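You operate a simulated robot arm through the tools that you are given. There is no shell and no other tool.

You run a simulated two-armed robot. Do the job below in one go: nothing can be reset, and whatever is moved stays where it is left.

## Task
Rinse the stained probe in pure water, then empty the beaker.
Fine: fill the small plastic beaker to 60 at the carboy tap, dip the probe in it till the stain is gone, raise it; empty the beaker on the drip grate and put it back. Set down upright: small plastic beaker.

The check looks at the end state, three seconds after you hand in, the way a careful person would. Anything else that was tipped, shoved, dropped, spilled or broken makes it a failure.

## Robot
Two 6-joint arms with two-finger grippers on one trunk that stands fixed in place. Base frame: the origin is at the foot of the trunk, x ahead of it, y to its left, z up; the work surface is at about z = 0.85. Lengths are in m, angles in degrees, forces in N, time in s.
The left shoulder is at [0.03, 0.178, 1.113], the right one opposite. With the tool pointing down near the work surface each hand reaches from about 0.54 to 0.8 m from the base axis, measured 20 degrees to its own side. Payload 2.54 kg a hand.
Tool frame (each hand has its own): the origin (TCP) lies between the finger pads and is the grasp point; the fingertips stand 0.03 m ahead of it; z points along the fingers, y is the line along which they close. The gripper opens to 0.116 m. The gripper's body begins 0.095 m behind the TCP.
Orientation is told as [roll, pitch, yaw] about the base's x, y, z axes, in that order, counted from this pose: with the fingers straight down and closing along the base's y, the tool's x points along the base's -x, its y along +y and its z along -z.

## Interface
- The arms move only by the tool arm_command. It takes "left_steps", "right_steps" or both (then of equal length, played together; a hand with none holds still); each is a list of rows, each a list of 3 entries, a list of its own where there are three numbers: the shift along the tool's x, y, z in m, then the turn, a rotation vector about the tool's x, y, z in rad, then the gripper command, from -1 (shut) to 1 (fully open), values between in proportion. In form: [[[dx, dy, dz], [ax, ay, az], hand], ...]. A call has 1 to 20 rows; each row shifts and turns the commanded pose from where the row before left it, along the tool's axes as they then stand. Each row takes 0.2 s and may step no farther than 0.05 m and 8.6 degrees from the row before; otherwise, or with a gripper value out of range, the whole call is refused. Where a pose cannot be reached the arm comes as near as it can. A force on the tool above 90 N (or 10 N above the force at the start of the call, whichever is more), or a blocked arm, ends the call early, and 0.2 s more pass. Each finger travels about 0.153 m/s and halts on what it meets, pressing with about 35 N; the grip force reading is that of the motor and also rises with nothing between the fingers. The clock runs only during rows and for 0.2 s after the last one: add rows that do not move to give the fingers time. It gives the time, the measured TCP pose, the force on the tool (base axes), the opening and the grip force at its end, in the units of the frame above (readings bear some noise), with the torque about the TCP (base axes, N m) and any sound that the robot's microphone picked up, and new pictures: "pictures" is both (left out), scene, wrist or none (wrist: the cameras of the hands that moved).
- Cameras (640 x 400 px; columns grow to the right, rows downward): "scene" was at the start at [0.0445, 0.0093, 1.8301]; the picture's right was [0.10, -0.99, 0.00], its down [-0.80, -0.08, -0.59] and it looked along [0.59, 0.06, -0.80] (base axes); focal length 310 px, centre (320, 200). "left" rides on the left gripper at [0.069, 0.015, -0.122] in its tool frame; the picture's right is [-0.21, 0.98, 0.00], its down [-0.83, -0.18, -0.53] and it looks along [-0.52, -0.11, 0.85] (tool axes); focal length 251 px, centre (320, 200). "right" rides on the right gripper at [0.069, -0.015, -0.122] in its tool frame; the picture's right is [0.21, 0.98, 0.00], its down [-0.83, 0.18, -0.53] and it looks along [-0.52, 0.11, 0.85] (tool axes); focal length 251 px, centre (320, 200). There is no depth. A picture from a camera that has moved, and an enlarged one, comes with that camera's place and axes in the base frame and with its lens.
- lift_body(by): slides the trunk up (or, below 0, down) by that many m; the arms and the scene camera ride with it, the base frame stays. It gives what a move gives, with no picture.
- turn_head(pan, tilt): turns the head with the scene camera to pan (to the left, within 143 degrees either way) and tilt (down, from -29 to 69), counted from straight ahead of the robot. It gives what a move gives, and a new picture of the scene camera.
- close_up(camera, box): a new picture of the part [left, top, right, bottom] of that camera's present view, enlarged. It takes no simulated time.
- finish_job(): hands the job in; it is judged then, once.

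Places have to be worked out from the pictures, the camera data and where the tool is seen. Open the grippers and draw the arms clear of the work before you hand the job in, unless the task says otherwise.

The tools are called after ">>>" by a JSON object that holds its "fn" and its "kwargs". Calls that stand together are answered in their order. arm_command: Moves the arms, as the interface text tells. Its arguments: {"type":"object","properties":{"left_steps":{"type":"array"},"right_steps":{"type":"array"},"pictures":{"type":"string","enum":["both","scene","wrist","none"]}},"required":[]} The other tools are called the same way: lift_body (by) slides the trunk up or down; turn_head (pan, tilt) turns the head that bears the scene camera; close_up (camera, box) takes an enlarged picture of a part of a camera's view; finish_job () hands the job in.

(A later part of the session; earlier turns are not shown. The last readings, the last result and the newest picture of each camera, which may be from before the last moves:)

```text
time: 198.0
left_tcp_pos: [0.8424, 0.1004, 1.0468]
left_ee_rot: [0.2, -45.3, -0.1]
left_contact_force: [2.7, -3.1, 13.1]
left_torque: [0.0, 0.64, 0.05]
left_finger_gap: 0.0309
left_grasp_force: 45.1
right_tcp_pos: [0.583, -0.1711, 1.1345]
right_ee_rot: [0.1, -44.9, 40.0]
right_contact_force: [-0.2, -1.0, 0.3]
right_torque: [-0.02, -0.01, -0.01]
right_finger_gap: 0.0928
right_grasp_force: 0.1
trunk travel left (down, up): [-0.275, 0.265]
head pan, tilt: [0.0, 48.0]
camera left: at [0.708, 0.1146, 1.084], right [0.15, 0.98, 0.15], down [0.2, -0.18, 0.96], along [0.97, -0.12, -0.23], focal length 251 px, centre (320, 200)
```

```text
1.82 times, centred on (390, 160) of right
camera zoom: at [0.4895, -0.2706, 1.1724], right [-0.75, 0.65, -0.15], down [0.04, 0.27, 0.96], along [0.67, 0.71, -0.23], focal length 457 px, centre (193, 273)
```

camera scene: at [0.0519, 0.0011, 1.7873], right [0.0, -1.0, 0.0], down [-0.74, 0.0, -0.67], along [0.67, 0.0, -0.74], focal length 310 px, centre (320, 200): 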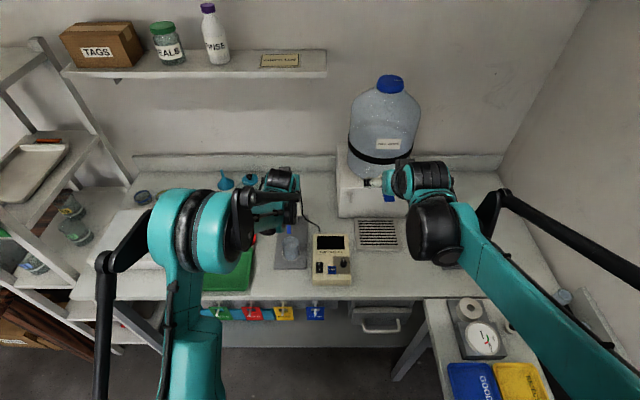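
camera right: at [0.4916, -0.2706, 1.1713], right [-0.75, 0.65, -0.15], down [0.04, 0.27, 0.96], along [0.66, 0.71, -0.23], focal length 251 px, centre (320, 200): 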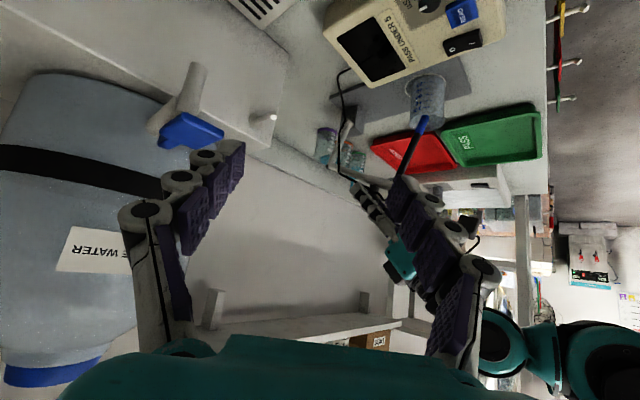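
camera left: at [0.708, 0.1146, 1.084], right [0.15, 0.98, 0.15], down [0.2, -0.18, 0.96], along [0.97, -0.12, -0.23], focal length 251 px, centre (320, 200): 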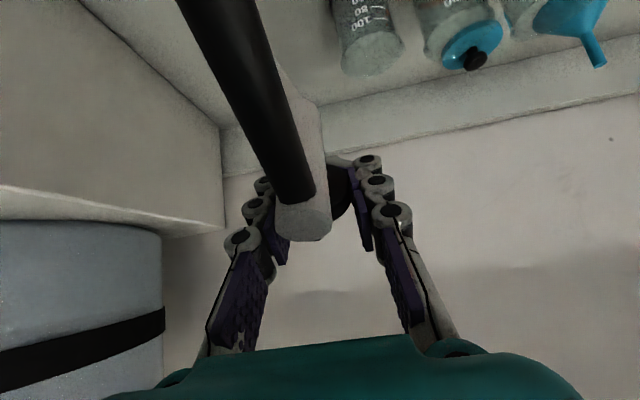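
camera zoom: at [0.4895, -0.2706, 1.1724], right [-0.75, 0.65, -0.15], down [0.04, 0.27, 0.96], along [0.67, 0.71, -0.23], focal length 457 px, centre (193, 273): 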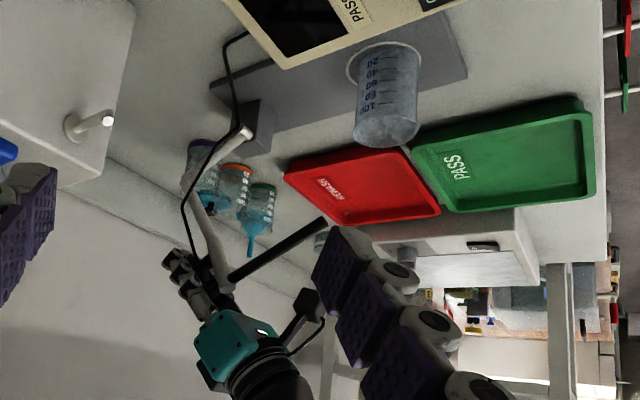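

Nearly home (force +13 N up as radius is a little short). Move the last 8 mm to the original point.

>>> {"fn": "arm_command", "kwargs": {"left_steps": [[[-0.0022, 0, 0.0035], [0, 0, 0], -0.6], [[-0.0014, 0, 0.004], [0, 0, 0], -0.6], [[0, 0, 0], [0, 0, 0], -0.6]], "pictures": "none"}}

```text
time: 198.8
left_tcp_pos: [0.8502, 0.101, 1.0429]
left_ee_rot: [0.0, -45.0, -0.2]
left_contact_force: [-6.5, -4.9, 1.2]
left_torque: [-0.01, 1.05, 0.02]
left_finger_gap: 0.031
left_grasp_force: 45.2
right_tcp_pos: [0.5818, -0.1729, 1.1347]
right_ee_rot: [0.1, -44.9, 40.1]
right_contact_force: [-0.2, -0.2, 0.8]
right_torque: [0.03, 0.0, 0.0]
right_finger_gap: 0.0928
right_grasp_force: 0.2
trunk travel left (down, up): [-0.275, 0.265]
head pan, tilt: [0.0, 48.0]
```

Back at the original knob place. Open the fingers gently and see whether the arm stays put.

>>> {"fn": "arm_command", "kwargs": {"left_steps": [[[0, 0, 0], [0, 0, 0], -0.35], [[0, 0, 0], [0, 0, 0], -0.2], [[0, 0, 0], [0, 0, 0], 0.1], [[0, 0, 0], [0, 0, 0], 0.4], [[0, 0, 0], [0, 0, 0], 0.4]], "pictures": "wrist"}}

>>> {"fn": "close_up", "kwargs": {"camera": "right", "box": [280, 50, 500, 270]}}

```text
time: 200.0
left_tcp_pos: [0.8513, 0.1004, 1.0425]
left_ee_rot: [0.1, -45.0, -0.1]
left_contact_force: [1.2, 0.6, -0.3]
left_torque: [0.01, 0.0, 0.0]
left_finger_gap: 0.0812
left_grasp_force: 0.0
right_tcp_pos: [0.5837, -0.171, 1.1353]
right_ee_rot: [0.1, -45.0, 40.0]
right_contact_force: [0.2, 0.0, -0.2]
right_torque: [-0.02, -0.01, -0.01]
right_finger_gap: 0.0929
right_grasp_force: 0.1
trunk travel left (down, up): [-0.275, 0.265]
head pan, tilt: [0.0, 48.0]
camera left: at [0.7163, 0.1152, 1.0802], right [0.15, 0.98, 0.15], down [0.21, -0.18, 0.96], along [0.97, -0.12, -0.23], focal length 251 px, centre (320, 200)
```

left: 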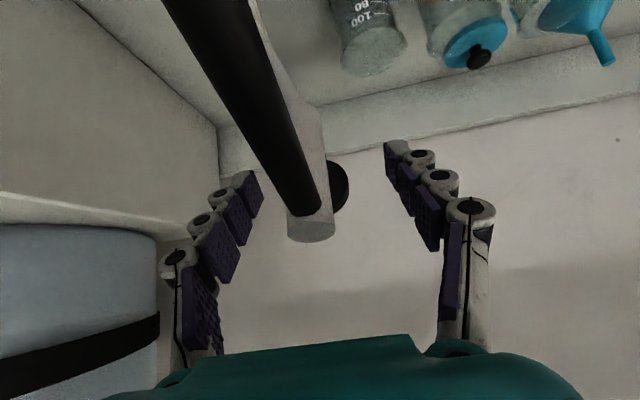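

```text
1.82 times, centred on (390, 160) of right
camera zoom: at [0.4905, -0.2701, 1.1719], right [-0.75, 0.65, -0.15], down [0.04, 0.27, 0.96], along [0.67, 0.71, -0.23], focal length 457 px, centre (193, 273)
```

zoom: 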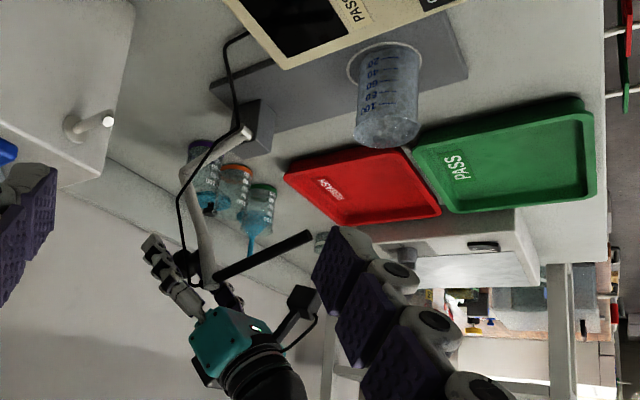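

The arm stays raised. Withdraw the left hand along its approach line and park it up-left.

>>> {"fn": "arm_command", "kwargs": {"left_steps": [[[0, 0, -0.03], [0, 0, 0], 0.4], [[-0.001, 0, -0.0405], [0, 0, 0], 0.4], [[-0.001, 0, -0.0405], [0, 0, 0], 0.4], [[0, 0.0223, -0.0333], [0, 0, 0], 0.4], [[0, 0.0223, -0.0333], [0, 0, 0], 0.4], [[0, 0.0223, -0.0333], [0, 0, 0], 0.4], [[0, 0.0223, -0.0333], [0, 0, 0], 0.4], [[0, 0.0223, -0.0333], [0, 0, 0], 0.4], [[0, 0.0223, -0.0333], [0, 0, 0], 0.4], [[0, 0.0223, -0.0333], [0, 0, 0], 0.4], [[0, 0.03, -0.02], [0, 0, 0], 0.4], [[0, 0.03, -0.02], [0, 0, 0], 0.4], [[0, 0, 0], [0, 0, 0], 0.4]], "pictures": "both"}}

>>> {"fn": "close_up", "kwargs": {"camera": "scene", "box": [250, 160, 350, 290]}}

```text
time: 202.8
left_tcp_pos: [0.5809, 0.3165, 1.3168]
left_ee_rot: [0.2, -45.0, -0.2]
left_contact_force: [0.2, 0.1, 0.6]
left_torque: [0.01, 0.04, 0.02]
left_finger_gap: 0.0811
left_grasp_force: 0.0
right_tcp_pos: [0.5834, -0.1719, 1.1362]
right_ee_rot: [0.2, -44.8, 39.9]
right_contact_force: [0.3, 0.7, 0.7]
right_torque: [0.01, 0.02, -0.02]
right_finger_gap: 0.0927
right_grasp_force: 0.1
trunk travel left (down, up): [-0.275, 0.265]
head pan, tilt: [0.0, 48.0]
camera scene: at [0.0507, 0.0013, 1.7874], right [0.0, -1.0, 0.0], down [-0.74, 0.0, -0.67], along [0.67, 0.0, -0.74], focal length 310 px, centre (320, 200)
camera left: at [0.4468, 0.3318, 1.3542], right [0.15, 0.98, 0.15], down [0.21, -0.18, 0.96], along [0.97, -0.12, -0.23], focal length 251 px, centre (320, 200)
```

scene: 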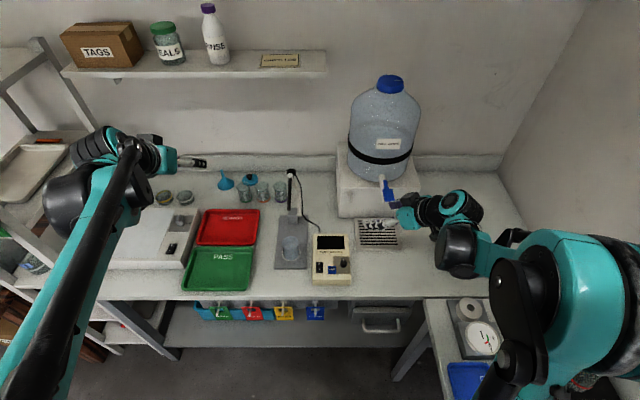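
left: 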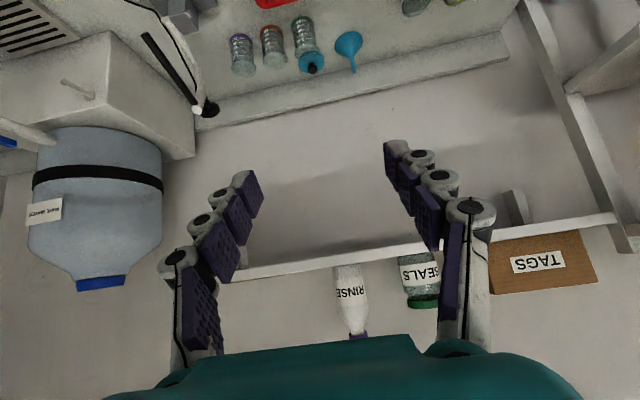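

```text
3.08 times, centred on (300, 225) of scene
camera zoom: at [0.0507, 0.0013, 1.7874], right [0.0, -1.0, 0.0], down [-0.74, 0.0, -0.67], along [0.67, 0.0, -0.74], focal length 954 px, centre (382, 123)
```

zoom: 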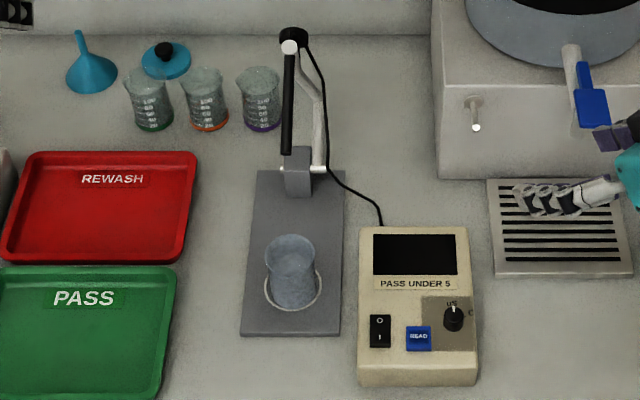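

Probe is clean and raised. Before carrying the water I'll do a dry run of the pouring motion: yaw the right hand back, lower the trunk, and go to the pouring point over the grate's front half.

>>> {"fn": "arm_command", "kwargs": {"right_steps": [[[0, 0, 0], [0.0823, 0, 0.0823], 0.6], [[0, 0, 0], [0.0823, 0, 0.0823], 0.6], [[0, 0, 0], [0.0823, 0, 0.0823], 0.6], [[0, 0, 0], [0.0823, 0, 0.0823], 0.6], [[0, 0, 0], [0.0823, 0, 0.0823], 0.6], [[0, 0, 0], [0.0823, 0, 0.0823], 0.6], [[0, 0, 0], [0, 0, 0], 0.6]], "pictures": "none"}}

>>> {"fn": "lift_body", "kwargs": {"by": -0.2}}

>>> {"fn": "close_up", "kwargs": {"camera": "scene", "box": [260, 105, 320, 185]}}

```text
time: 204.4
left_tcp_pos: [0.581, 0.3154, 1.3176]
left_ee_rot: [0.1, -45.1, -0.2]
left_contact_force: [-0.6, -0.2, -0.1]
left_torque: [0.02, 0.02, 0.02]
left_finger_gap: 0.0813
left_grasp_force: 0.0
right_tcp_pos: [0.5836, -0.172, 1.133]
right_ee_rot: [0.0, -45.0, 0.1]
right_contact_force: [-0.9, 0.0, 0.9]
right_torque: [-0.02, -0.01, 0.02]
right_finger_gap: 0.0928
right_grasp_force: 0.1
trunk travel left (down, up): [-0.275, 0.265]
head pan, tilt: [0.0, 48.0]
```

```text
time: 206.6
left_tcp_pos: [0.5805, 0.3161, 1.117]
left_ee_rot: [0.1, -45.0, -0.2]
left_contact_force: [1.1, 0.3, 0.3]
left_torque: [0.0, -0.01, -0.01]
left_finger_gap: 0.0806
left_grasp_force: 0.0
right_tcp_pos: [0.5841, -0.1714, 0.9357]
right_ee_rot: [0.1, -44.9, 0.0]
right_contact_force: [-0.4, 0.7, -0.3]
right_torque: [0.01, 0.0, 0.02]
right_finger_gap: 0.0928
right_grasp_force: 0.0
trunk travel left (down, up): [-0.075, 0.465]
head pan, tilt: [0.0, 48.0]
```

```text
5.00 times, centred on (290, 145) of scene
camera zoom: at [0.0498, 0.0019, 1.5875], right [0.0, -1.0, 0.0], down [-0.74, 0.0, -0.67], along [0.67, 0.0, -0.74], focal length 1550 px, centre (470, 475)
```

zoom: 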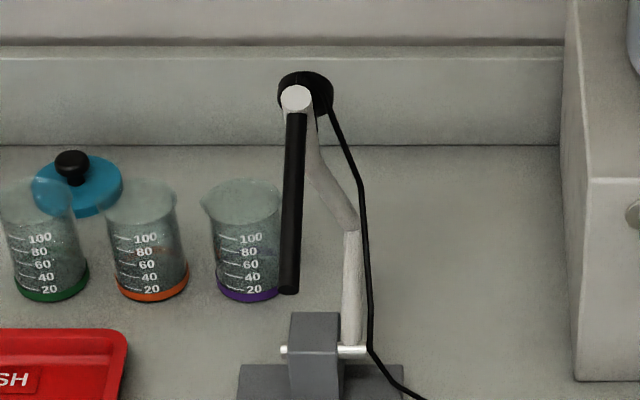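

Probe stays up and black. Dry run: move to the pouring point.

>>> {"fn": "arm_command", "kwargs": {"right_steps": [[[-0.0212, 0, -0.0212], [0, 0, 0], 0.6], [[-0.0262, -0.003, 0.0262], [0, 0, 0], 0.6], [[-0.0262, -0.003, 0.0262], [0, 0, 0], 0.6], [[-0.0262, -0.003, 0.0262], [0, 0, 0], 0.6], [[0, 0, 0], [-0.0969, 0, 0.0969], 0.6], [[0, 0, 0], [-0.0969, 0, 0.0969], 0.6], [[0, 0, 0], [-0.0969, 0, 0.0969], 0.6], [[0, 0, 0], [-0.0969, 0, 0.0969], 0.6], [[0, 0, 0], [-0.0969, 0, 0.0969], 0.6], [[0, 0, 0], [0, 0, 0], 0.6]], "pictures": "scene"}}

```text
time: 208.8
left_tcp_pos: [0.5801, 0.3168, 1.1167]
left_ee_rot: [0.1, -45.1, -0.1]
left_contact_force: [-0.7, 0.4, -1.4]
left_torque: [0.02, 0.0, -0.01]
left_finger_gap: 0.0812
left_grasp_force: 0.1
right_tcp_pos: [0.6963, -0.1807, 0.965]
right_ee_rot: [49.1, -33.0, -32.3]
right_contact_force: [-0.2, -0.6, 0.2]
right_torque: [-0.01, 0.02, 0.0]
right_finger_gap: 0.0929
right_grasp_force: 0.1
trunk travel left (down, up): [-0.075, 0.465]
head pan, tilt: [0.0, 48.0]
camera scene: at [0.0499, 0.0022, 1.5874], right [0.0, -1.0, 0.0], down [-0.74, 0.0, -0.67], along [0.67, 0.0, -0.74], focal length 310 px, centre (320, 200)
```

scene: 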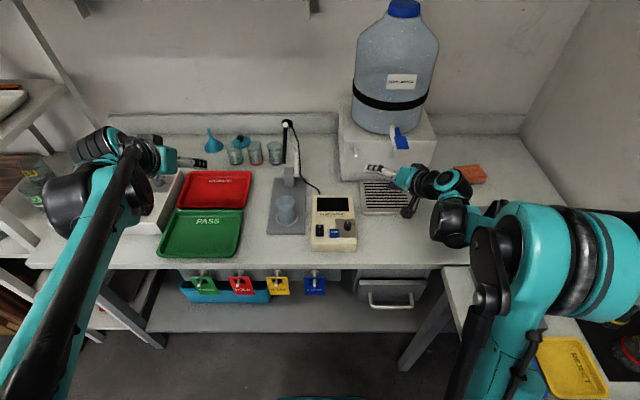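

Reachable so far (39°). Continue the dry roll to ~110°.

>>> {"fn": "arm_command", "kwargs": {"right_steps": [[[0, 0, 0], [-0.0969, 0, 0.0969], 0.6], [[0, 0, 0], [-0.0969, 0, 0.0969], 0.6], [[0, 0, 0], [-0.0969, 0, 0.0969], 0.6], [[0, 0, 0], [-0.0969, 0, 0.0969], 0.6], [[0, 0, 0], [-0.0969, 0, 0.0969], 0.6], [[0, 0, 0], [-0.0969, 0, 0.0969], 0.6], [[0, 0, 0], [-0.0969, 0, 0.0969], 0.6], [[0, 0, 0], [-0.0969, 0, 0.0969], 0.6], [[0, 0, 0], [-0.0969, 0, 0.0969], 0.6], [[0, 0, 0], [0, 0, 0], 0.6]], "pictures": "both"}}

```text
time: 210.9
left_tcp_pos: [0.5809, 0.3182, 1.1172]
left_ee_rot: [0.0, -45.2, 0.0]
left_contact_force: [-1.2, -0.4, 0.4]
left_torque: [0.02, -0.01, 0.03]
left_finger_gap: 0.0811
left_grasp_force: 0.0
right_tcp_pos: [0.695, -0.1804, 0.9651]
right_ee_rot: [104.2, 14.2, -43.2]
right_contact_force: [1.2, 0.0, 0.2]
right_torque: [-0.02, 0.01, 0.01]
right_finger_gap: 0.0928
right_grasp_force: 0.0
trunk travel left (down, up): [-0.075, 0.465]
head pan, tilt: [0.0, 48.0]
camera scene: at [0.0498, 0.0019, 1.5874], right [0.0, -1.0, 0.0], down [-0.74, 0.0, -0.67], along [0.67, 0.0, -0.74], focal length 310 px, centre (320, 200)
camera right: at [0.5601, -0.2111, 0.9373], right [-0.15, -0.19, 0.97], down [0.21, -0.97, -0.16], along [0.97, 0.18, 0.18], focal length 251 px, centre (320, 200)
```

scene: 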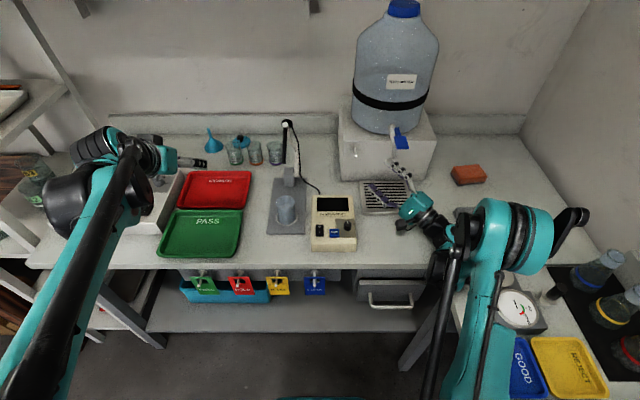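
right: 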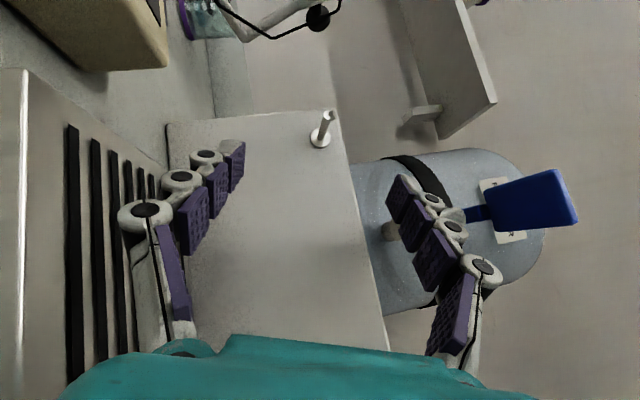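

The full 110° roll is reachable with the TCP fixed over the grate. Unroll, back off and go fetch the beaker.

>>> {"fn": "arm_command", "kwargs": {"right_steps": [[[0, 0, 0], [0.0969, 0, -0.0969], 0.6], [[0, 0, 0], [0.0969, 0, -0.0969], 0.6], [[0, 0, 0], [0.0969, 0, -0.0969], 0.6], [[0, 0, 0], [0.0969, 0, -0.0969], 0.6], [[0, 0, 0], [0.0969, 0, -0.0969], 0.6], [[0, 0, 0], [0.0969, 0, -0.0969], 0.6], [[0, 0, 0], [0.0969, 0, -0.0969], 0.6], [[0, 0, 0], [0.0969, 0, -0.0969], 0.6], [[0, 0, 0], [0.0969, 0, -0.0969], 0.6], [[0, 0, 0], [0.0969, 0, -0.0969], 0.6], [[0, 0, 0], [0.0969, 0, -0.0969], 0.6], [[0, 0, 0], [0.0969, 0, -0.0969], 0.6], [[0, 0, 0], [0.0969, 0, -0.0969], 0.6], [[0, 0, 0], [0.0969, 0, -0.0969], 0.6], [[0.0262, 0.003, -0.0262], [0, 0, 0], 0.6], [[0.0262, 0.003, -0.0262], [0, 0, 0], 0.6], [[0.0262, 0.003, -0.0262], [0, 0, 0], 0.6], [[0, 0, 0], [0, 0, 0], 0.6]], "pictures": "none"}}

>>> {"fn": "arm_command", "kwargs": {"right_steps": [[[-0.03, 0, -0.03], [0, 0, 0], 0.6], [[-0.03, 0, -0.03], [0, 0, 0], 0.6], [[0, 0.0451, 0], [0, 0, 0], 0.6], [[0, 0.0451, 0], [0, 0, 0], 0.6], [[0, 0.0451, 0], [0, 0, 0], 0.6], [[0, 0.0451, 0], [0, 0, 0], 0.6], [[0, 0.0451, 0], [0, 0, 0], 0.6], [[0, 0.0451, 0], [0, 0, 0], 0.6], [[0, 0, 0], [0, 0, 0], 0.6]], "pictures": "both"}}

```text
time: 214.8
left_tcp_pos: [0.5815, 0.3171, 1.116]
left_ee_rot: [0.0, -45.0, -0.1]
left_contact_force: [0.3, 1.0, -0.2]
left_torque: [0.0, 0.02, 0.0]
left_finger_gap: 0.0811
left_grasp_force: 0.1
right_tcp_pos: [0.5846, -0.1705, 0.9636]
right_ee_rot: [0.0, -44.8, 0.1]
right_contact_force: [-0.8, -0.3, 0.0]
right_torque: [0.0, 0.0, 0.02]
right_finger_gap: 0.0928
right_grasp_force: 0.1
trunk travel left (down, up): [-0.075, 0.465]
head pan, tilt: [0.0, 48.0]
```

```text
time: 216.8
left_tcp_pos: [0.581, 0.3165, 1.1167]
left_ee_rot: [0.1, -45.1, -0.1]
left_contact_force: [0.1, -0.4, 0.4]
left_torque: [-0.01, 0.01, -0.01]
left_finger_gap: 0.0814
left_grasp_force: 0.0
right_tcp_pos: [0.5831, 0.1009, 1.0483]
right_ee_rot: [0.0, -45.0, 0.0]
right_contact_force: [0.9, -1.1, -0.5]
right_torque: [0.04, 0.0, -0.01]
right_finger_gap: 0.0927
right_grasp_force: 0.0
trunk travel left (down, up): [-0.075, 0.465]
head pan, tilt: [0.0, 48.0]
camera scene: at [0.0497, 0.0012, 1.5874], right [0.0, -1.0, 0.0], down [-0.74, 0.0, -0.67], along [0.67, 0.0, -0.74], focal length 310 px, centre (320, 200)
camera right: at [0.448, 0.085, 1.086], right [-0.15, 0.98, -0.15], down [0.21, 0.18, 0.96], along [0.97, 0.11, -0.23], focal length 251 px, centre (320, 200)
```

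scene: 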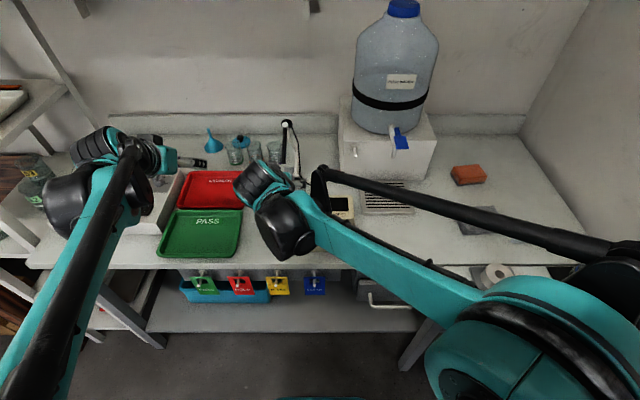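
right: 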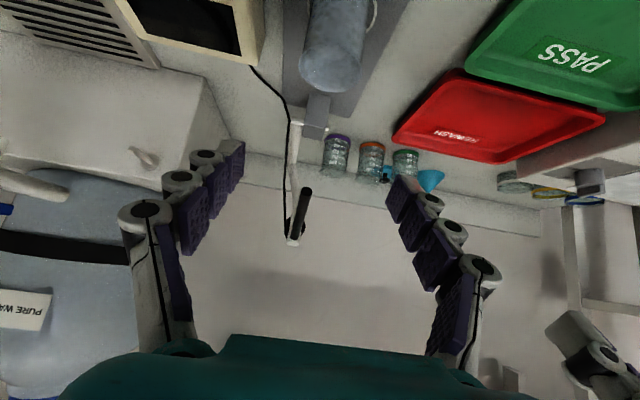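

Descend, advance over the beaker and grip it as before, then lift it.

>>> {"fn": "arm_command", "kwargs": {"right_steps": [[[0.0258, -0.0024, 0.0258], [0, 0, 0], 0.6], [[0.0258, 0, 0.0258], [0, 0, 0], 0.6], [[0.0258, 0, 0.0258], [0, 0, 0], 0.6], [[0.025, 0, 0.025], [0, 0, 0], 0.6], [[-0.0166, 0, 0.0166], [0, 0, 0], 0.6], [[-0.0166, 0, 0.0166], [0, 0, 0], 0.6], [[0, 0, 0], [0, 0, 0], 0.6], [[0, 0, 0], [0, 0, 0], 0.2], [[0, 0, 0], [0, 0, 0], -0.05], [[0, 0, 0], [0, 0, 0], -0.4], [[0, 0, 0], [0, 0, 0], -0.4]], "pictures": "wrist"}}

```text
time: 219.2
left_tcp_pos: [0.5809, 0.3184, 1.1165]
left_ee_rot: [0.0, -45.1, -0.1]
left_contact_force: [-0.1, 0.2, 0.0]
left_torque: [0.03, -0.02, -0.04]
left_finger_gap: 0.081
left_grasp_force: 0.0
right_tcp_pos: [0.6289, 0.0957, 0.9052]
right_ee_rot: [0.0, -44.9, -0.1]
right_contact_force: [-0.6, 0.4, 1.6]
right_torque: [-0.01, 0.01, 0.0]
right_finger_gap: 0.0469
right_grasp_force: 35.1
trunk travel left (down, up): [-0.075, 0.465]
head pan, tilt: [0.0, 48.0]
camera right: at [0.4952, 0.0808, 0.9424], right [-0.15, 0.98, -0.15], down [0.21, 0.18, 0.96], along [0.97, 0.12, -0.23], focal length 251 px, centre (320, 200)
```

right: 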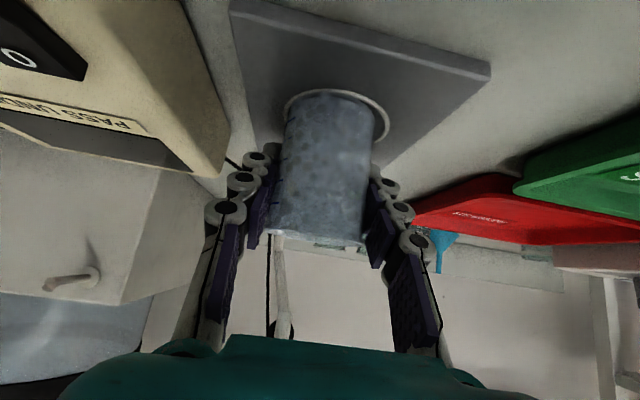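

Gripped. Lift, draw back and raise.

>>> {"fn": "arm_command", "kwargs": {"right_steps": [[[-0.007, 0, -0.007], [0, 0, 0], -0.4], [[-0.014, 0, -0.014], [0, 0, 0], -0.4], [[0.01, 0, -0.01], [0, 0, 0], -0.4], [[0.014, 0, -0.014], [0, 0, 0], -0.4], [[-0.012, 0, -0.012], [0, 0, 0], -0.4], [[-0.02, 0, -0.02], [0, 0, 0], -0.4], [[-0.016, 0, -0.016], [0, 0, 0], -0.4], [[-0.008, -0.005, -0.008], [0, 0, 0], -0.4], [[0, -0.014, 0], [0, 0, 0], -0.4], [[0, -0.023, 0], [0, 0, 0], -0.4], [[0, -0.028, 0], [0, 0, 0], -0.4], [[0, -0.028, 0], [0, 0, 0], -0.4], [[0, -0.028, 0], [0, 0, 0], -0.4], [[0, -0.028, 0], [0, 0, 0], -0.4], [[0, -0.028, 0], [0, 0, 0], -0.4], [[0, -0.028, 0], [0, 0, 0], -0.4], [[0, -0.026, 0], [0, 0, 0], -0.4], [[0, -0.02, 0], [0, 0, 0], -0.4], [[0, -0.012, 0], [0, 0, 0], -0.4], [[0, -0.006, 0], [0, 0, 0], -0.4]], "pictures": "both"}}

```text
time: 223.3
left_tcp_pos: [0.5816, 0.3178, 1.1163]
left_ee_rot: [0.0, -45.0, 0.0]
left_contact_force: [-0.7, -0.6, -0.2]
left_torque: [-0.02, 0.03, -0.01]
left_finger_gap: 0.0813
left_grasp_force: 0.1
right_tcp_pos: [0.596, -0.1791, 1.014]
right_ee_rot: [-0.1, -45.0, 0.0]
right_contact_force: [0.2, 0.0, -0.9]
right_torque: [-0.01, -0.03, -0.01]
right_finger_gap: 0.0469
right_grasp_force: 35.7
trunk travel left (down, up): [-0.075, 0.465]
head pan, tilt: [0.0, 48.0]
camera scene: at [0.05, 0.0018, 1.5874], right [0.0, -1.0, 0.0], down [-0.74, 0.0, -0.67], along [0.67, 0.0, -0.74], focal length 310 px, centre (320, 200)
camera right: at [0.4622, -0.1938, 1.0505], right [-0.15, 0.98, -0.15], down [0.21, 0.18, 0.96], along [0.97, 0.11, -0.23], focal length 251 px, centre (320, 200)
```

scene: 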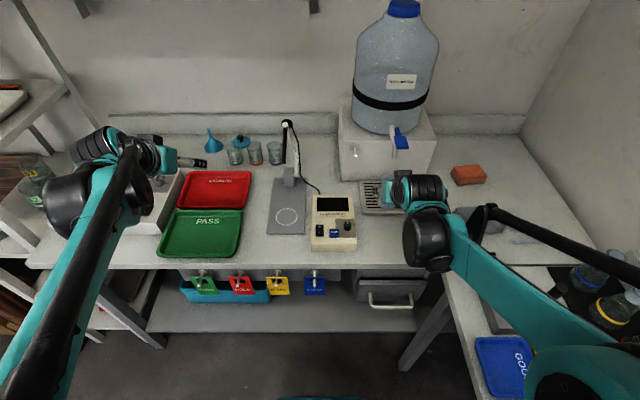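
right: 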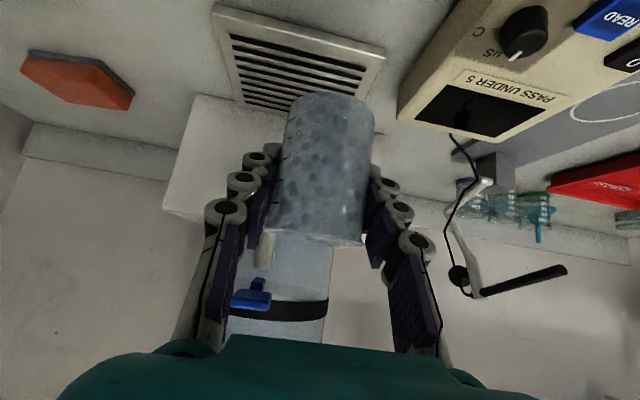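

Lower to the pouring height and move forward to the pouring point.

>>> {"fn": "arm_command", "kwargs": {"right_steps": [[[0.009, 0, 0.009], [0, 0, 0], -0.4], [[0.015, 0, 0.015], [0, 0, 0], -0.4], [[0.012, 0, 0.012], [0, 0, 0], -0.4], [[-0.008, 0, 0.008], [0, 0, 0], -0.4], [[-0.0144, 0, 0.0144], [0, 0, 0], -0.4], [[-0.0144, 0, 0.0144], [0, 0, 0], -0.4], [[-0.0144, 0, 0.0144], [0, 0, 0], -0.4], [[-0.0144, 0, 0.0144], [0, 0, 0], -0.4], [[-0.006, 0, 0.006], [0, 0, 0], -0.4], [[0, 0, 0], [0, 0, 0], -0.4]], "pictures": "both"}}

>>> {"fn": "close_up", "kwargs": {"camera": "scene", "box": [340, 120, 440, 250]}}

```text
time: 225.6
left_tcp_pos: [0.5798, 0.3177, 1.1174]
left_ee_rot: [0.0, -45.0, -0.2]
left_contact_force: [0.0, 0.2, -0.1]
left_torque: [-0.01, 0.03, -0.03]
left_finger_gap: 0.081
left_grasp_force: 0.1
right_tcp_pos: [0.6988, -0.1779, 0.9627]
right_ee_rot: [-0.1, -45.0, 0.0]
right_contact_force: [-0.5, 0.3, -0.8]
right_torque: [0.04, 0.02, 0.02]
right_finger_gap: 0.0471
right_grasp_force: 35.0
trunk travel left (down, up): [-0.075, 0.465]
head pan, tilt: [0.0, 48.0]
camera scene: at [0.05, 0.0019, 1.5874], right [0.0, -1.0, 0.0], down [-0.74, 0.0, -0.67], along [0.67, 0.0, -0.74], focal length 310 px, centre (320, 200)
camera right: at [0.5638, -0.1934, 0.9999], right [-0.15, 0.98, -0.15], down [0.21, 0.18, 0.96], along [0.97, 0.11, -0.23], focal length 251 px, centre (320, 200)
```

scene: 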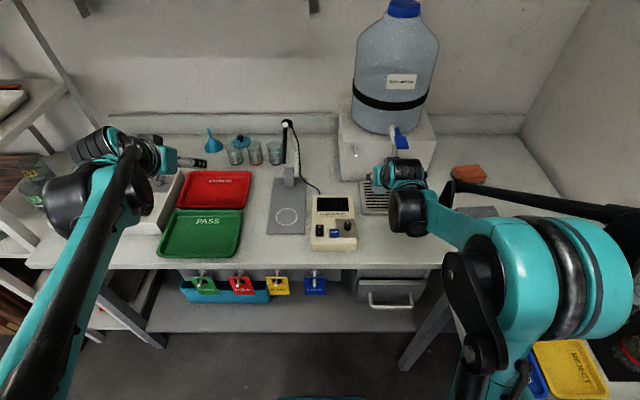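
right: 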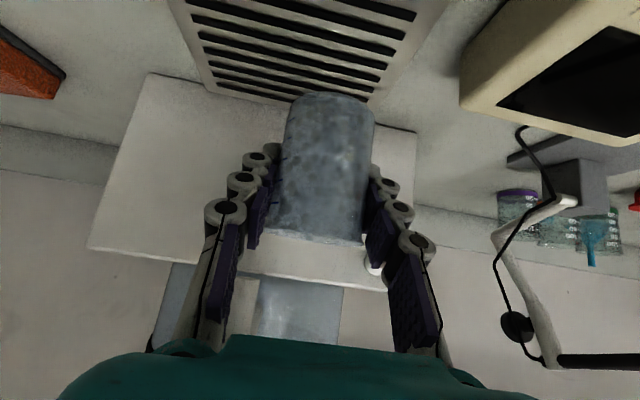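

```text
3.08 times, centred on (390, 185) of scene
camera zoom: at [0.05, 0.0019, 1.5874], right [0.0, -1.0, 0.0], down [-0.74, 0.0, -0.67], along [0.67, 0.0, -0.74], focal length 954 px, centre (105, 246)
```

zoom: 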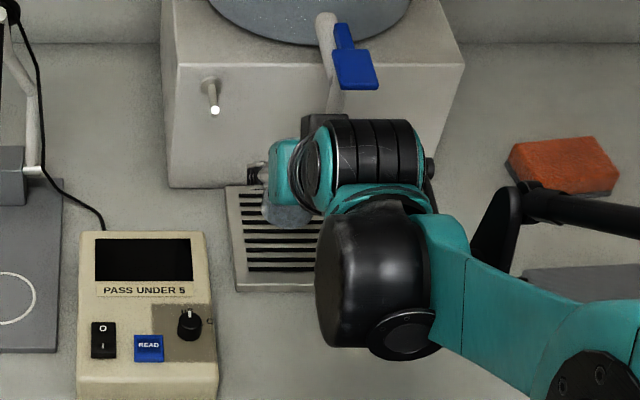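

Over the grate. Begin rolling: first 39°, then in steps.

>>> {"fn": "arm_command", "kwargs": {"right_steps": [[[0, 0, 0], [-0.06, 0, 0.06], -0.4], [[0, 0, 0], [-0.0969, 0, 0.0969], -0.4], [[0, 0, 0], [-0.0969, 0, 0.0969], -0.4], [[0, 0, 0], [-0.0969, 0, 0.0969], -0.4], [[0, 0, 0], [-0.0969, 0, 0.0969], -0.4], [[0, 0, 0], [0, 0, 0], -0.4]], "pictures": "scene"}}

>>> {"fn": "close_up", "kwargs": {"camera": "scene", "box": [340, 120, 440, 250]}}

```text
time: 226.9
left_tcp_pos: [0.5797, 0.3172, 1.1161]
left_ee_rot: [0.0, -45.1, -0.1]
left_contact_force: [-1.2, -1.1, -0.2]
left_torque: [0.0, -0.01, 0.02]
left_finger_gap: 0.0814
left_grasp_force: 0.1
right_tcp_pos: [0.6981, -0.1764, 0.9632]
right_ee_rot: [46.0, -34.6, -30.6]
right_contact_force: [0.5, 0.0, -1.2]
right_torque: [0.01, 0.02, 0.0]
right_finger_gap: 0.047
right_grasp_force: 35.4
trunk travel left (down, up): [-0.075, 0.465]
head pan, tilt: [0.0, 48.0]
camera scene: at [0.0499, 0.0021, 1.5874], right [0.0, -1.0, 0.0], down [-0.74, 0.0, -0.67], along [0.67, 0.0, -0.74], focal length 310 px, centre (320, 200)
```

scene: 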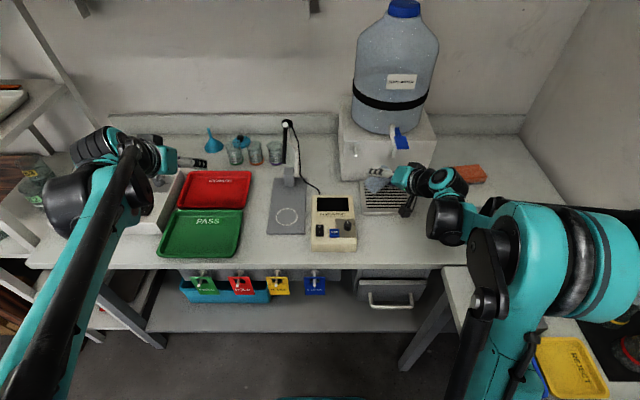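

```text
3.08 times, centred on (390, 185) of scene
camera zoom: at [0.0499, 0.0021, 1.5874], right [0.0, -1.0, 0.0], down [-0.74, 0.0, -0.67], along [0.67, 0.0, -0.74], focal length 954 px, centre (105, 246)
```

zoom: 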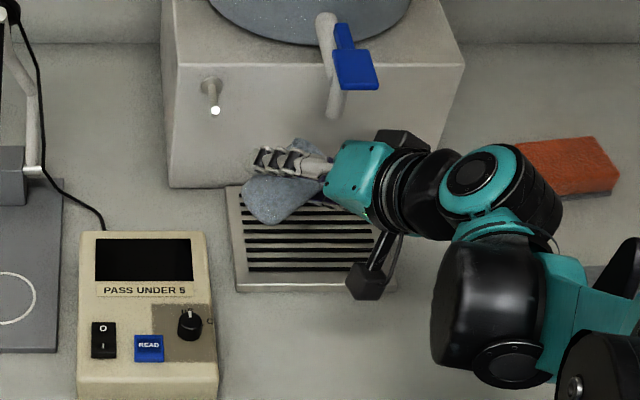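

No flow yet at ~36°. Continue slowly.

>>> {"fn": "arm_command", "kwargs": {"right_steps": [[[0, 0, 0], [-0.07, 0, 0.07], -0.4], [[0, 0, 0], [-0.07, 0, 0.07], -0.4], [[0, 0, 0], [-0.07, 0, 0.07], -0.4], [[0, 0, 0], [-0.07, 0, 0.07], -0.4]], "pictures": "none"}}

>>> {"fn": "close_up", "kwargs": {"camera": "scene", "box": [340, 120, 440, 250]}}

```text
time: 227.9
left_tcp_pos: [0.5814, 0.3182, 1.116]
left_ee_rot: [0.0, -45.0, -0.1]
left_contact_force: [0.7, 0.0, -0.6]
left_torque: [-0.02, -0.01, 0.02]
left_finger_gap: 0.081
left_grasp_force: 0.0
right_tcp_pos: [0.6987, -0.1777, 0.9617]
right_ee_rot: [66.9, -21.1, -40.4]
right_contact_force: [-0.1, -0.4, -0.4]
right_torque: [0.01, -0.01, 0.01]
right_finger_gap: 0.0471
right_grasp_force: 34.8
trunk travel left (down, up): [-0.075, 0.465]
head pan, tilt: [0.0, 48.0]
```

```text
3.08 times, centred on (390, 185) of scene
camera zoom: at [0.0503, 0.0015, 1.5874], right [0.0, -1.0, 0.0], down [-0.74, 0.0, -0.67], along [0.67, 0.0, -0.74], focal length 954 px, centre (105, 246)
```

zoom: 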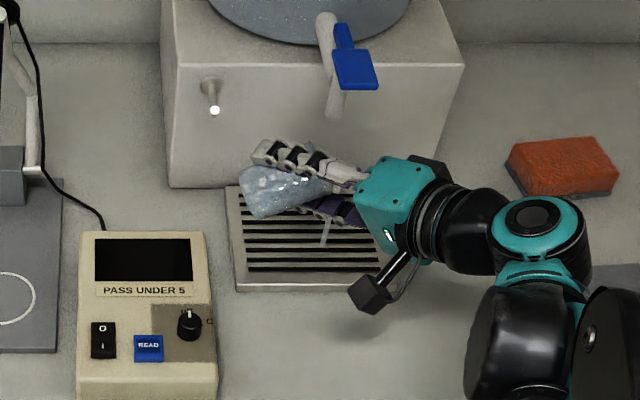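

A stream is falling onto the middle of the grate. Continue rolling slowly.

>>> {"fn": "arm_command", "kwargs": {"right_steps": [[[0, 0, 0], [0, 0, 0], -0.4], [[0, 0, 0], [-0.05, 0, 0.05], -0.4], [[0, 0, 0], [0, 0, 0], -0.4], [[0, 0, 0], [-0.05, 0, 0.05], -0.4], [[0, 0, 0], [0, 0, 0], -0.4], [[0, 0, 0], [-0.05, 0, 0.05], -0.4], [[0, 0, 0], [0, 0, 0], -0.4], [[0, 0, 0], [-0.05, 0, 0.05], -0.4], [[0, 0, 0], [0, 0, 0], -0.4]], "pictures": "none"}}

>>> {"fn": "close_up", "kwargs": {"camera": "scene", "box": [340, 120, 440, 250]}}

```text
time: 229.9
left_tcp_pos: [0.5802, 0.3175, 1.1165]
left_ee_rot: [0.1, -45.1, -0.1]
left_contact_force: [-1.0, 0.1, -1.1]
left_torque: [-0.02, 0.01, 0.03]
left_finger_gap: 0.0811
left_grasp_force: 0.0
right_tcp_pos: [0.6984, -0.1772, 0.9635]
right_ee_rot: [79.3, -10.3, -44.0]
right_contact_force: [-1.2, -1.0, -0.6]
right_torque: [0.0, -0.02, 0.03]
right_finger_gap: 0.0469
right_grasp_force: 34.9
trunk travel left (down, up): [-0.075, 0.465]
head pan, tilt: [0.0, 48.0]
```

```text
3.08 times, centred on (390, 185) of scene
camera zoom: at [0.0498, 0.0021, 1.5874], right [0.0, -1.0, 0.0], down [-0.74, 0.0, -0.67], along [0.67, 0.0, -0.74], focal length 954 px, centre (105, 246)
```

zoom: 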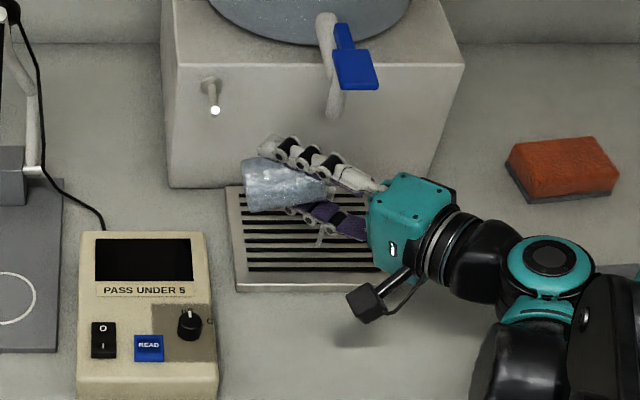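

Still trickling at ~75°. Roll on to ~115° and wait.

>>> {"fn": "arm_command", "kwargs": {"right_steps": [[[0, 0, 0], [-0.0619, 0, 0.0619], -0.4], [[0, 0, 0], [-0.0619, 0, 0.0619], -0.4], [[0, 0, 0], [-0.0619, 0, 0.0619], -0.4], [[0, 0, 0], [-0.0619, 0, 0.0619], -0.4], [[0, 0, 0], [-0.0619, 0, 0.0619], -0.4], [[0, 0, 0], [-0.0619, 0, 0.0619], -0.4], [[0, 0, 0], [-0.0619, 0, 0.0619], -0.4], [[0, 0, 0], [-0.0619, 0, 0.0619], -0.4], [[0, 0, 0], [0, 0, 0], -0.4], [[0, 0, 0], [0, 0, 0], -0.4], [[0, 0, 0], [0, 0, 0], -0.4], [[0, 0, 0], [0, 0, 0], -0.4], [[0, 0, 0], [0, 0, 0], -0.4]], "pictures": "both"}}

>>> {"fn": "close_up", "kwargs": {"camera": "scene", "box": [340, 120, 440, 250]}}

```text
time: 232.8
left_tcp_pos: [0.5781, 0.3174, 1.1175]
left_ee_rot: [0.0, -45.1, 0.0]
left_contact_force: [0.4, 0.6, -1.0]
left_torque: [0.08, -0.02, 0.0]
left_finger_gap: 0.0811
left_grasp_force: 0.0
right_tcp_pos: [0.6975, -0.1789, 0.9644]
right_ee_rot: [108.4, 17.6, -42.1]
right_contact_force: [0.7, -0.1, -0.2]
right_torque: [0.03, 0.01, -0.02]
right_finger_gap: 0.0469
right_grasp_force: 34.9
trunk travel left (down, up): [-0.075, 0.465]
head pan, tilt: [0.0, 48.0]
camera scene: at [0.048, 0.0019, 1.5879], right [0.0, -1.0, 0.0], down [-0.74, 0.0, -0.67], along [0.67, 0.0, -0.74], focal length 310 px, centre (320, 200)
camera right: at [0.5631, -0.2058, 0.9349], right [-0.15, -0.28, 0.95], down [0.21, -0.95, -0.25], along [0.97, 0.16, 0.2], focal length 251 px, centre (320, 200)
```

scene: 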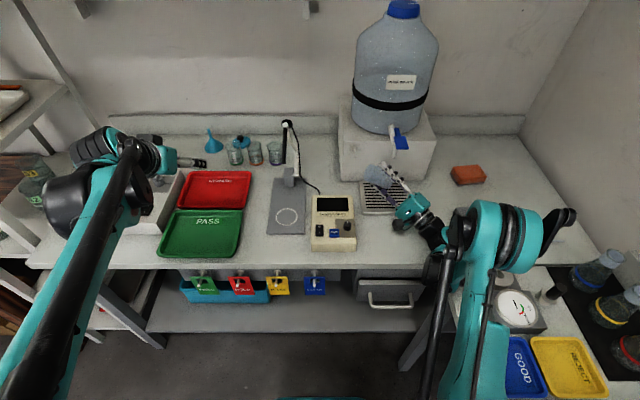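
right: 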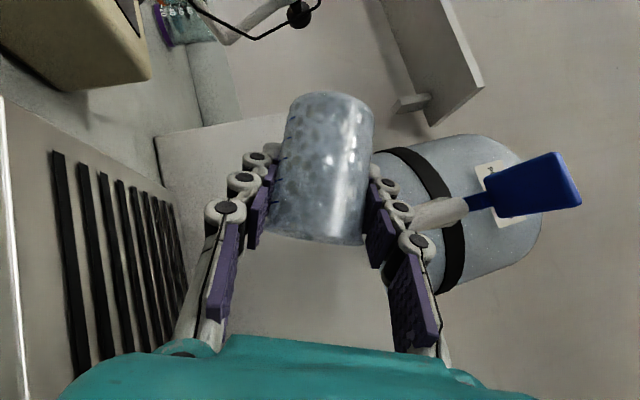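

```text
3.08 times, centred on (390, 185) of scene
camera zoom: at [0.048, 0.0019, 1.5879], right [0.0, -1.0, 0.0], down [-0.74, 0.0, -0.67], along [0.67, 0.0, -0.74], focal length 954 px, centre (105, 246)
```

zoom: 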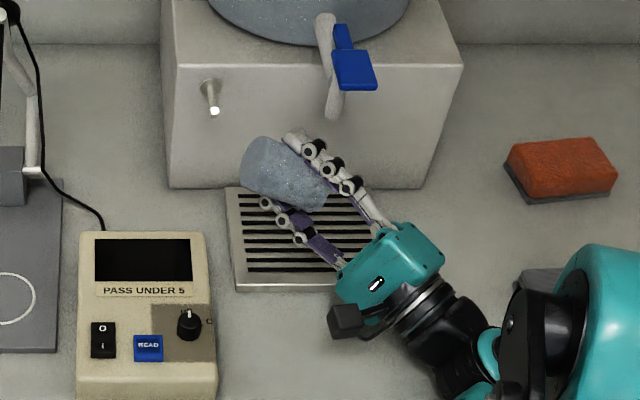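

No more stream at ~115°. Roll a bit further and hold to let the last drops out.

>>> {"fn": "arm_command", "kwargs": {"right_steps": [[[0, 0, 0], [-0.0619, 0, 0.0619], -0.4], [[0, 0, 0], [-0.0619, 0, 0.0619], -0.4], [[0, 0, 0], [-0.0619, 0, 0.0619], -0.4], [[0, 0, 0], [0, 0, 0], -0.4], [[0, 0, 0], [0, 0, 0], -0.4], [[0, 0, 0], [0, 0, 0], -0.4], [[0, 0, 0], [0, 0, 0], -0.4], [[0, 0, 0], [0, 0, 0], -0.4], [[0, 0, 0], [0, 0, 0], -0.4], [[0, 0, 0], [0, 0, 0], -0.4], [[0, 0, 0], [0, 0, 0], -0.4]], "pictures": "none"}}

>>> {"fn": "close_up", "kwargs": {"camera": "scene", "box": [350, 150, 420, 230]}}

```text
time: 233.5
left_tcp_pos: [0.5548, 0.3198, 1.1293]
left_ee_rot: [0.2, -46.2, -0.2]
left_contact_force: [-2.1, 0.7, -0.7]
left_torque: [-0.01, -0.13, 0.01]
left_finger_gap: 0.0816
left_grasp_force: 0.3
right_tcp_pos: [0.6943, -0.1912, 1.0008]
right_ee_rot: [118.9, 24.1, -38.5]
right_contact_force: [0.0, 1.1, -0.4]
right_torque: [0.04, 0.04, -0.03]
right_finger_gap: 0.0474
right_grasp_force: 34.8
trunk travel left (down, up): [-0.075, 0.465]
head pan, tilt: [0.0, 48.0]
stopped in row 3 (right hand): the force on the tool passed its limit at 101 N (the readings are from after the stop); the commanded pose is now the measured one
```

```text
5.00 times, centred on (385, 190) of scene
camera zoom: at [0.0173, -0.0147, 1.588], right [-0.03, -1.0, 0.0], down [-0.73, 0.02, -0.68], along [0.68, -0.02, -0.73], focal length 1550 px, centre (-5, 250)
```

zoom: 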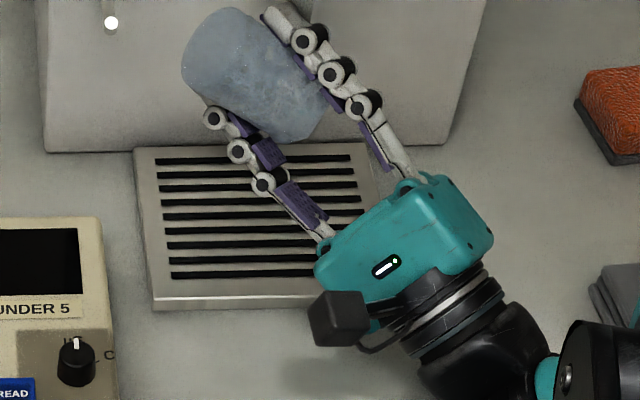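

The force limit tripped and the hand jumped up ~4 cm. Look at the scene before moving anything.

>>> {"fn": "arm_command", "kwargs": {"right_steps": [[[0, 0, 0], [0, 0, 0], -0.4]], "pictures": "both"}}

>>> {"fn": "close_up", "kwargs": {"camera": "scene", "box": [330, 100, 450, 260]}}

>>> {"fn": "close_up", "kwargs": {"camera": "scene", "box": [420, 180, 640, 400]}}

```text
time: 234.1
left_tcp_pos: [0.5499, 0.3963, 1.1214]
left_ee_rot: [0.3, -45.6, 4.1]
left_contact_force: [0.2, 0.1, 0.2]
left_torque: [-0.05, 0.04, -0.02]
left_finger_gap: 0.0814
left_grasp_force: 0.0
right_tcp_pos: [0.7181, -0.1096, 0.9939]
right_ee_rot: [118.6, 24.8, -34.8]
right_contact_force: [4.9, 14.2, -10.4]
right_torque: [1.29, -0.98, -0.59]
right_finger_gap: 0.0472
right_grasp_force: 35.0
trunk travel left (down, up): [-0.075, 0.465]
head pan, tilt: [0.0, 48.0]
stopped in row 1 (right hand): the arm was blocked; the commanded pose is now the measured one
camera scene: at [0.0389, -0.0116, 1.5861], right [-0.01, -1.0, 0.0], down [-0.74, 0.01, -0.68], along [0.68, -0.01, -0.74], focal length 310 px, centre (320, 200)
camera right: at [0.5853, -0.1391, 0.9572], right [-0.13, -0.48, 0.87], down [0.27, -0.86, -0.43], along [0.95, 0.17, 0.24], focal length 251 px, centre (320, 200)
```

scene: 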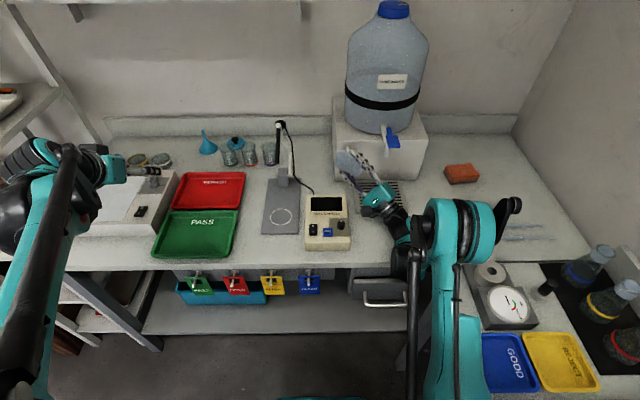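
right: 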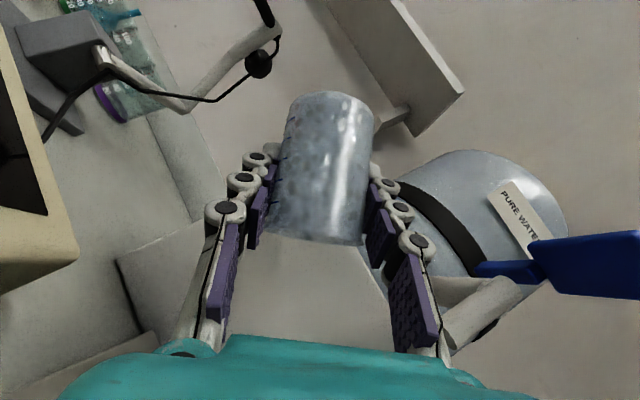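

```text
2.50 times, centred on (390, 180) of scene
camera zoom: at [0.0389, -0.0116, 1.5861], right [-0.01, -1.0, 0.0], down [-0.74, 0.01, -0.68], along [0.68, -0.01, -0.74], focal length 775 px, centre (145, 250)
```

zoom: 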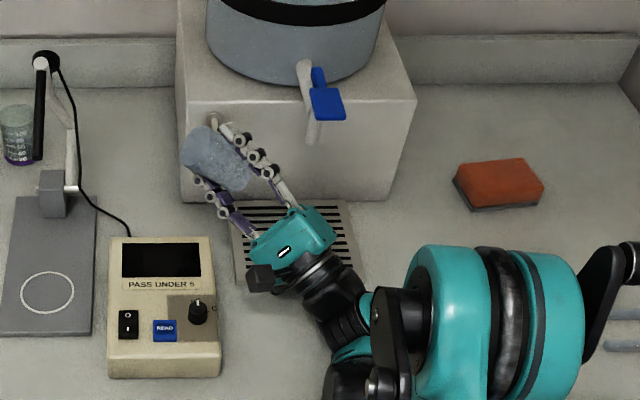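

```text
1.82 times, centred on (530, 290) of scene
camera zoom: at [0.0389, -0.0116, 1.5861], right [-0.01, -1.0, 0.0], down [-0.74, 0.01, -0.68], along [0.68, -0.01, -0.74], focal length 564 px, centre (-62, 36)
```

zoom: 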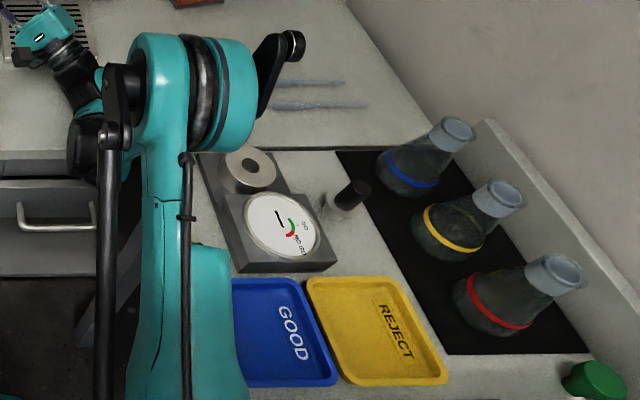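

The wrist/forearm seems wedged against the bench edge as it dipped, and the trunk is deflecting. I'll let it settle with a still call on the left hand only and re-read.

>>> {"fn": "arm_command", "kwargs": {"left_steps": [[[0, 0, 0], [0, 0, 0], 0.4], [[0, 0, 0], [0, 0, 0], 0.4], [[0, 0, 0], [0, 0, 0], 0.4]], "pictures": "both"}}

>>> {"fn": "close_up", "kwargs": {"camera": "scene", "box": [330, 180, 530, 340]}}

```text
time: 234.9
left_tcp_pos: [0.5612, 0.3726, 1.1164]
left_ee_rot: [-0.4, -45.3, 2.7]
left_contact_force: [0.2, -0.7, -0.2]
left_torque: [0.0, 0.01, 0.03]
left_finger_gap: 0.0813
left_grasp_force: 0.1
right_tcp_pos: [0.7169, -0.1274, 0.9911]
right_ee_rot: [118.0, 24.5, -36.1]
right_contact_force: [0.4, 0.1, -1.2]
right_torque: [-0.01, 0.03, -0.02]
right_finger_gap: 0.0472
right_grasp_force: 34.4
trunk travel left (down, up): [-0.075, 0.465]
head pan, tilt: [0.0, 48.0]
camera scene: at [0.0445, 0.0116, 1.5876], right [0.0, -1.0, 0.01], down [-0.74, -0.01, -0.67], along [0.67, 0.0, -0.74], focal length 310 px, centre (320, 200)
camera left: at [0.4263, 0.3822, 1.1536], right [0.11, 0.98, 0.15], down [0.21, -0.17, 0.96], along [0.97, -0.07, -0.22], focal length 251 px, centre (320, 200)
```

scene: 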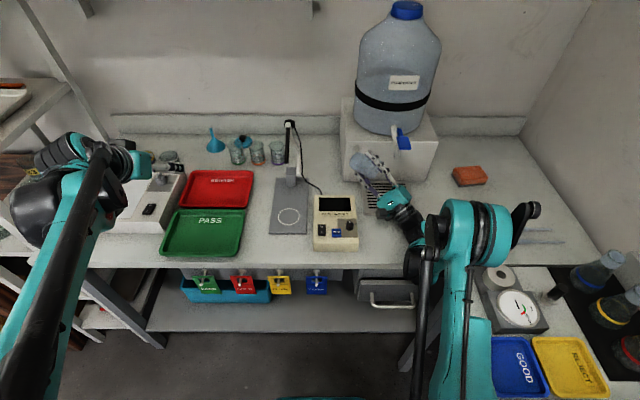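
left: 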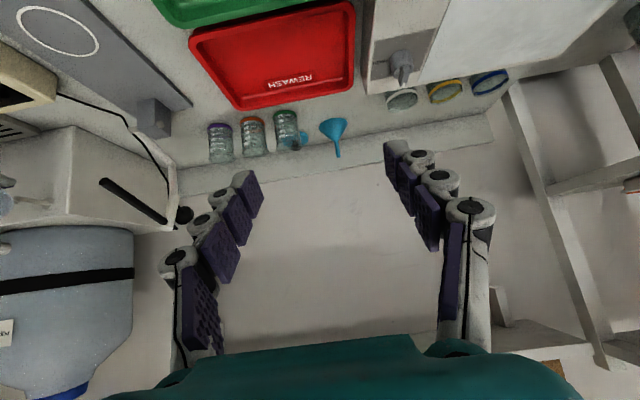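

```text
2.50 times, centred on (430, 260) of scene
camera zoom: at [0.0445, 0.0116, 1.5876], right [0.0, -1.0, 0.01], down [-0.74, -0.01, -0.67], along [0.67, 0.0, -0.74], focal length 775 px, centre (45, 50)
```

zoom: 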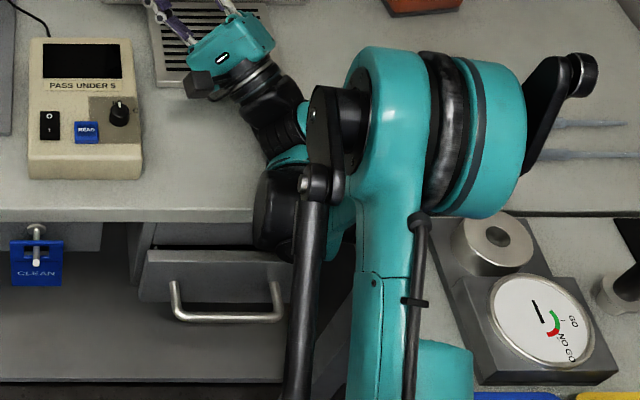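

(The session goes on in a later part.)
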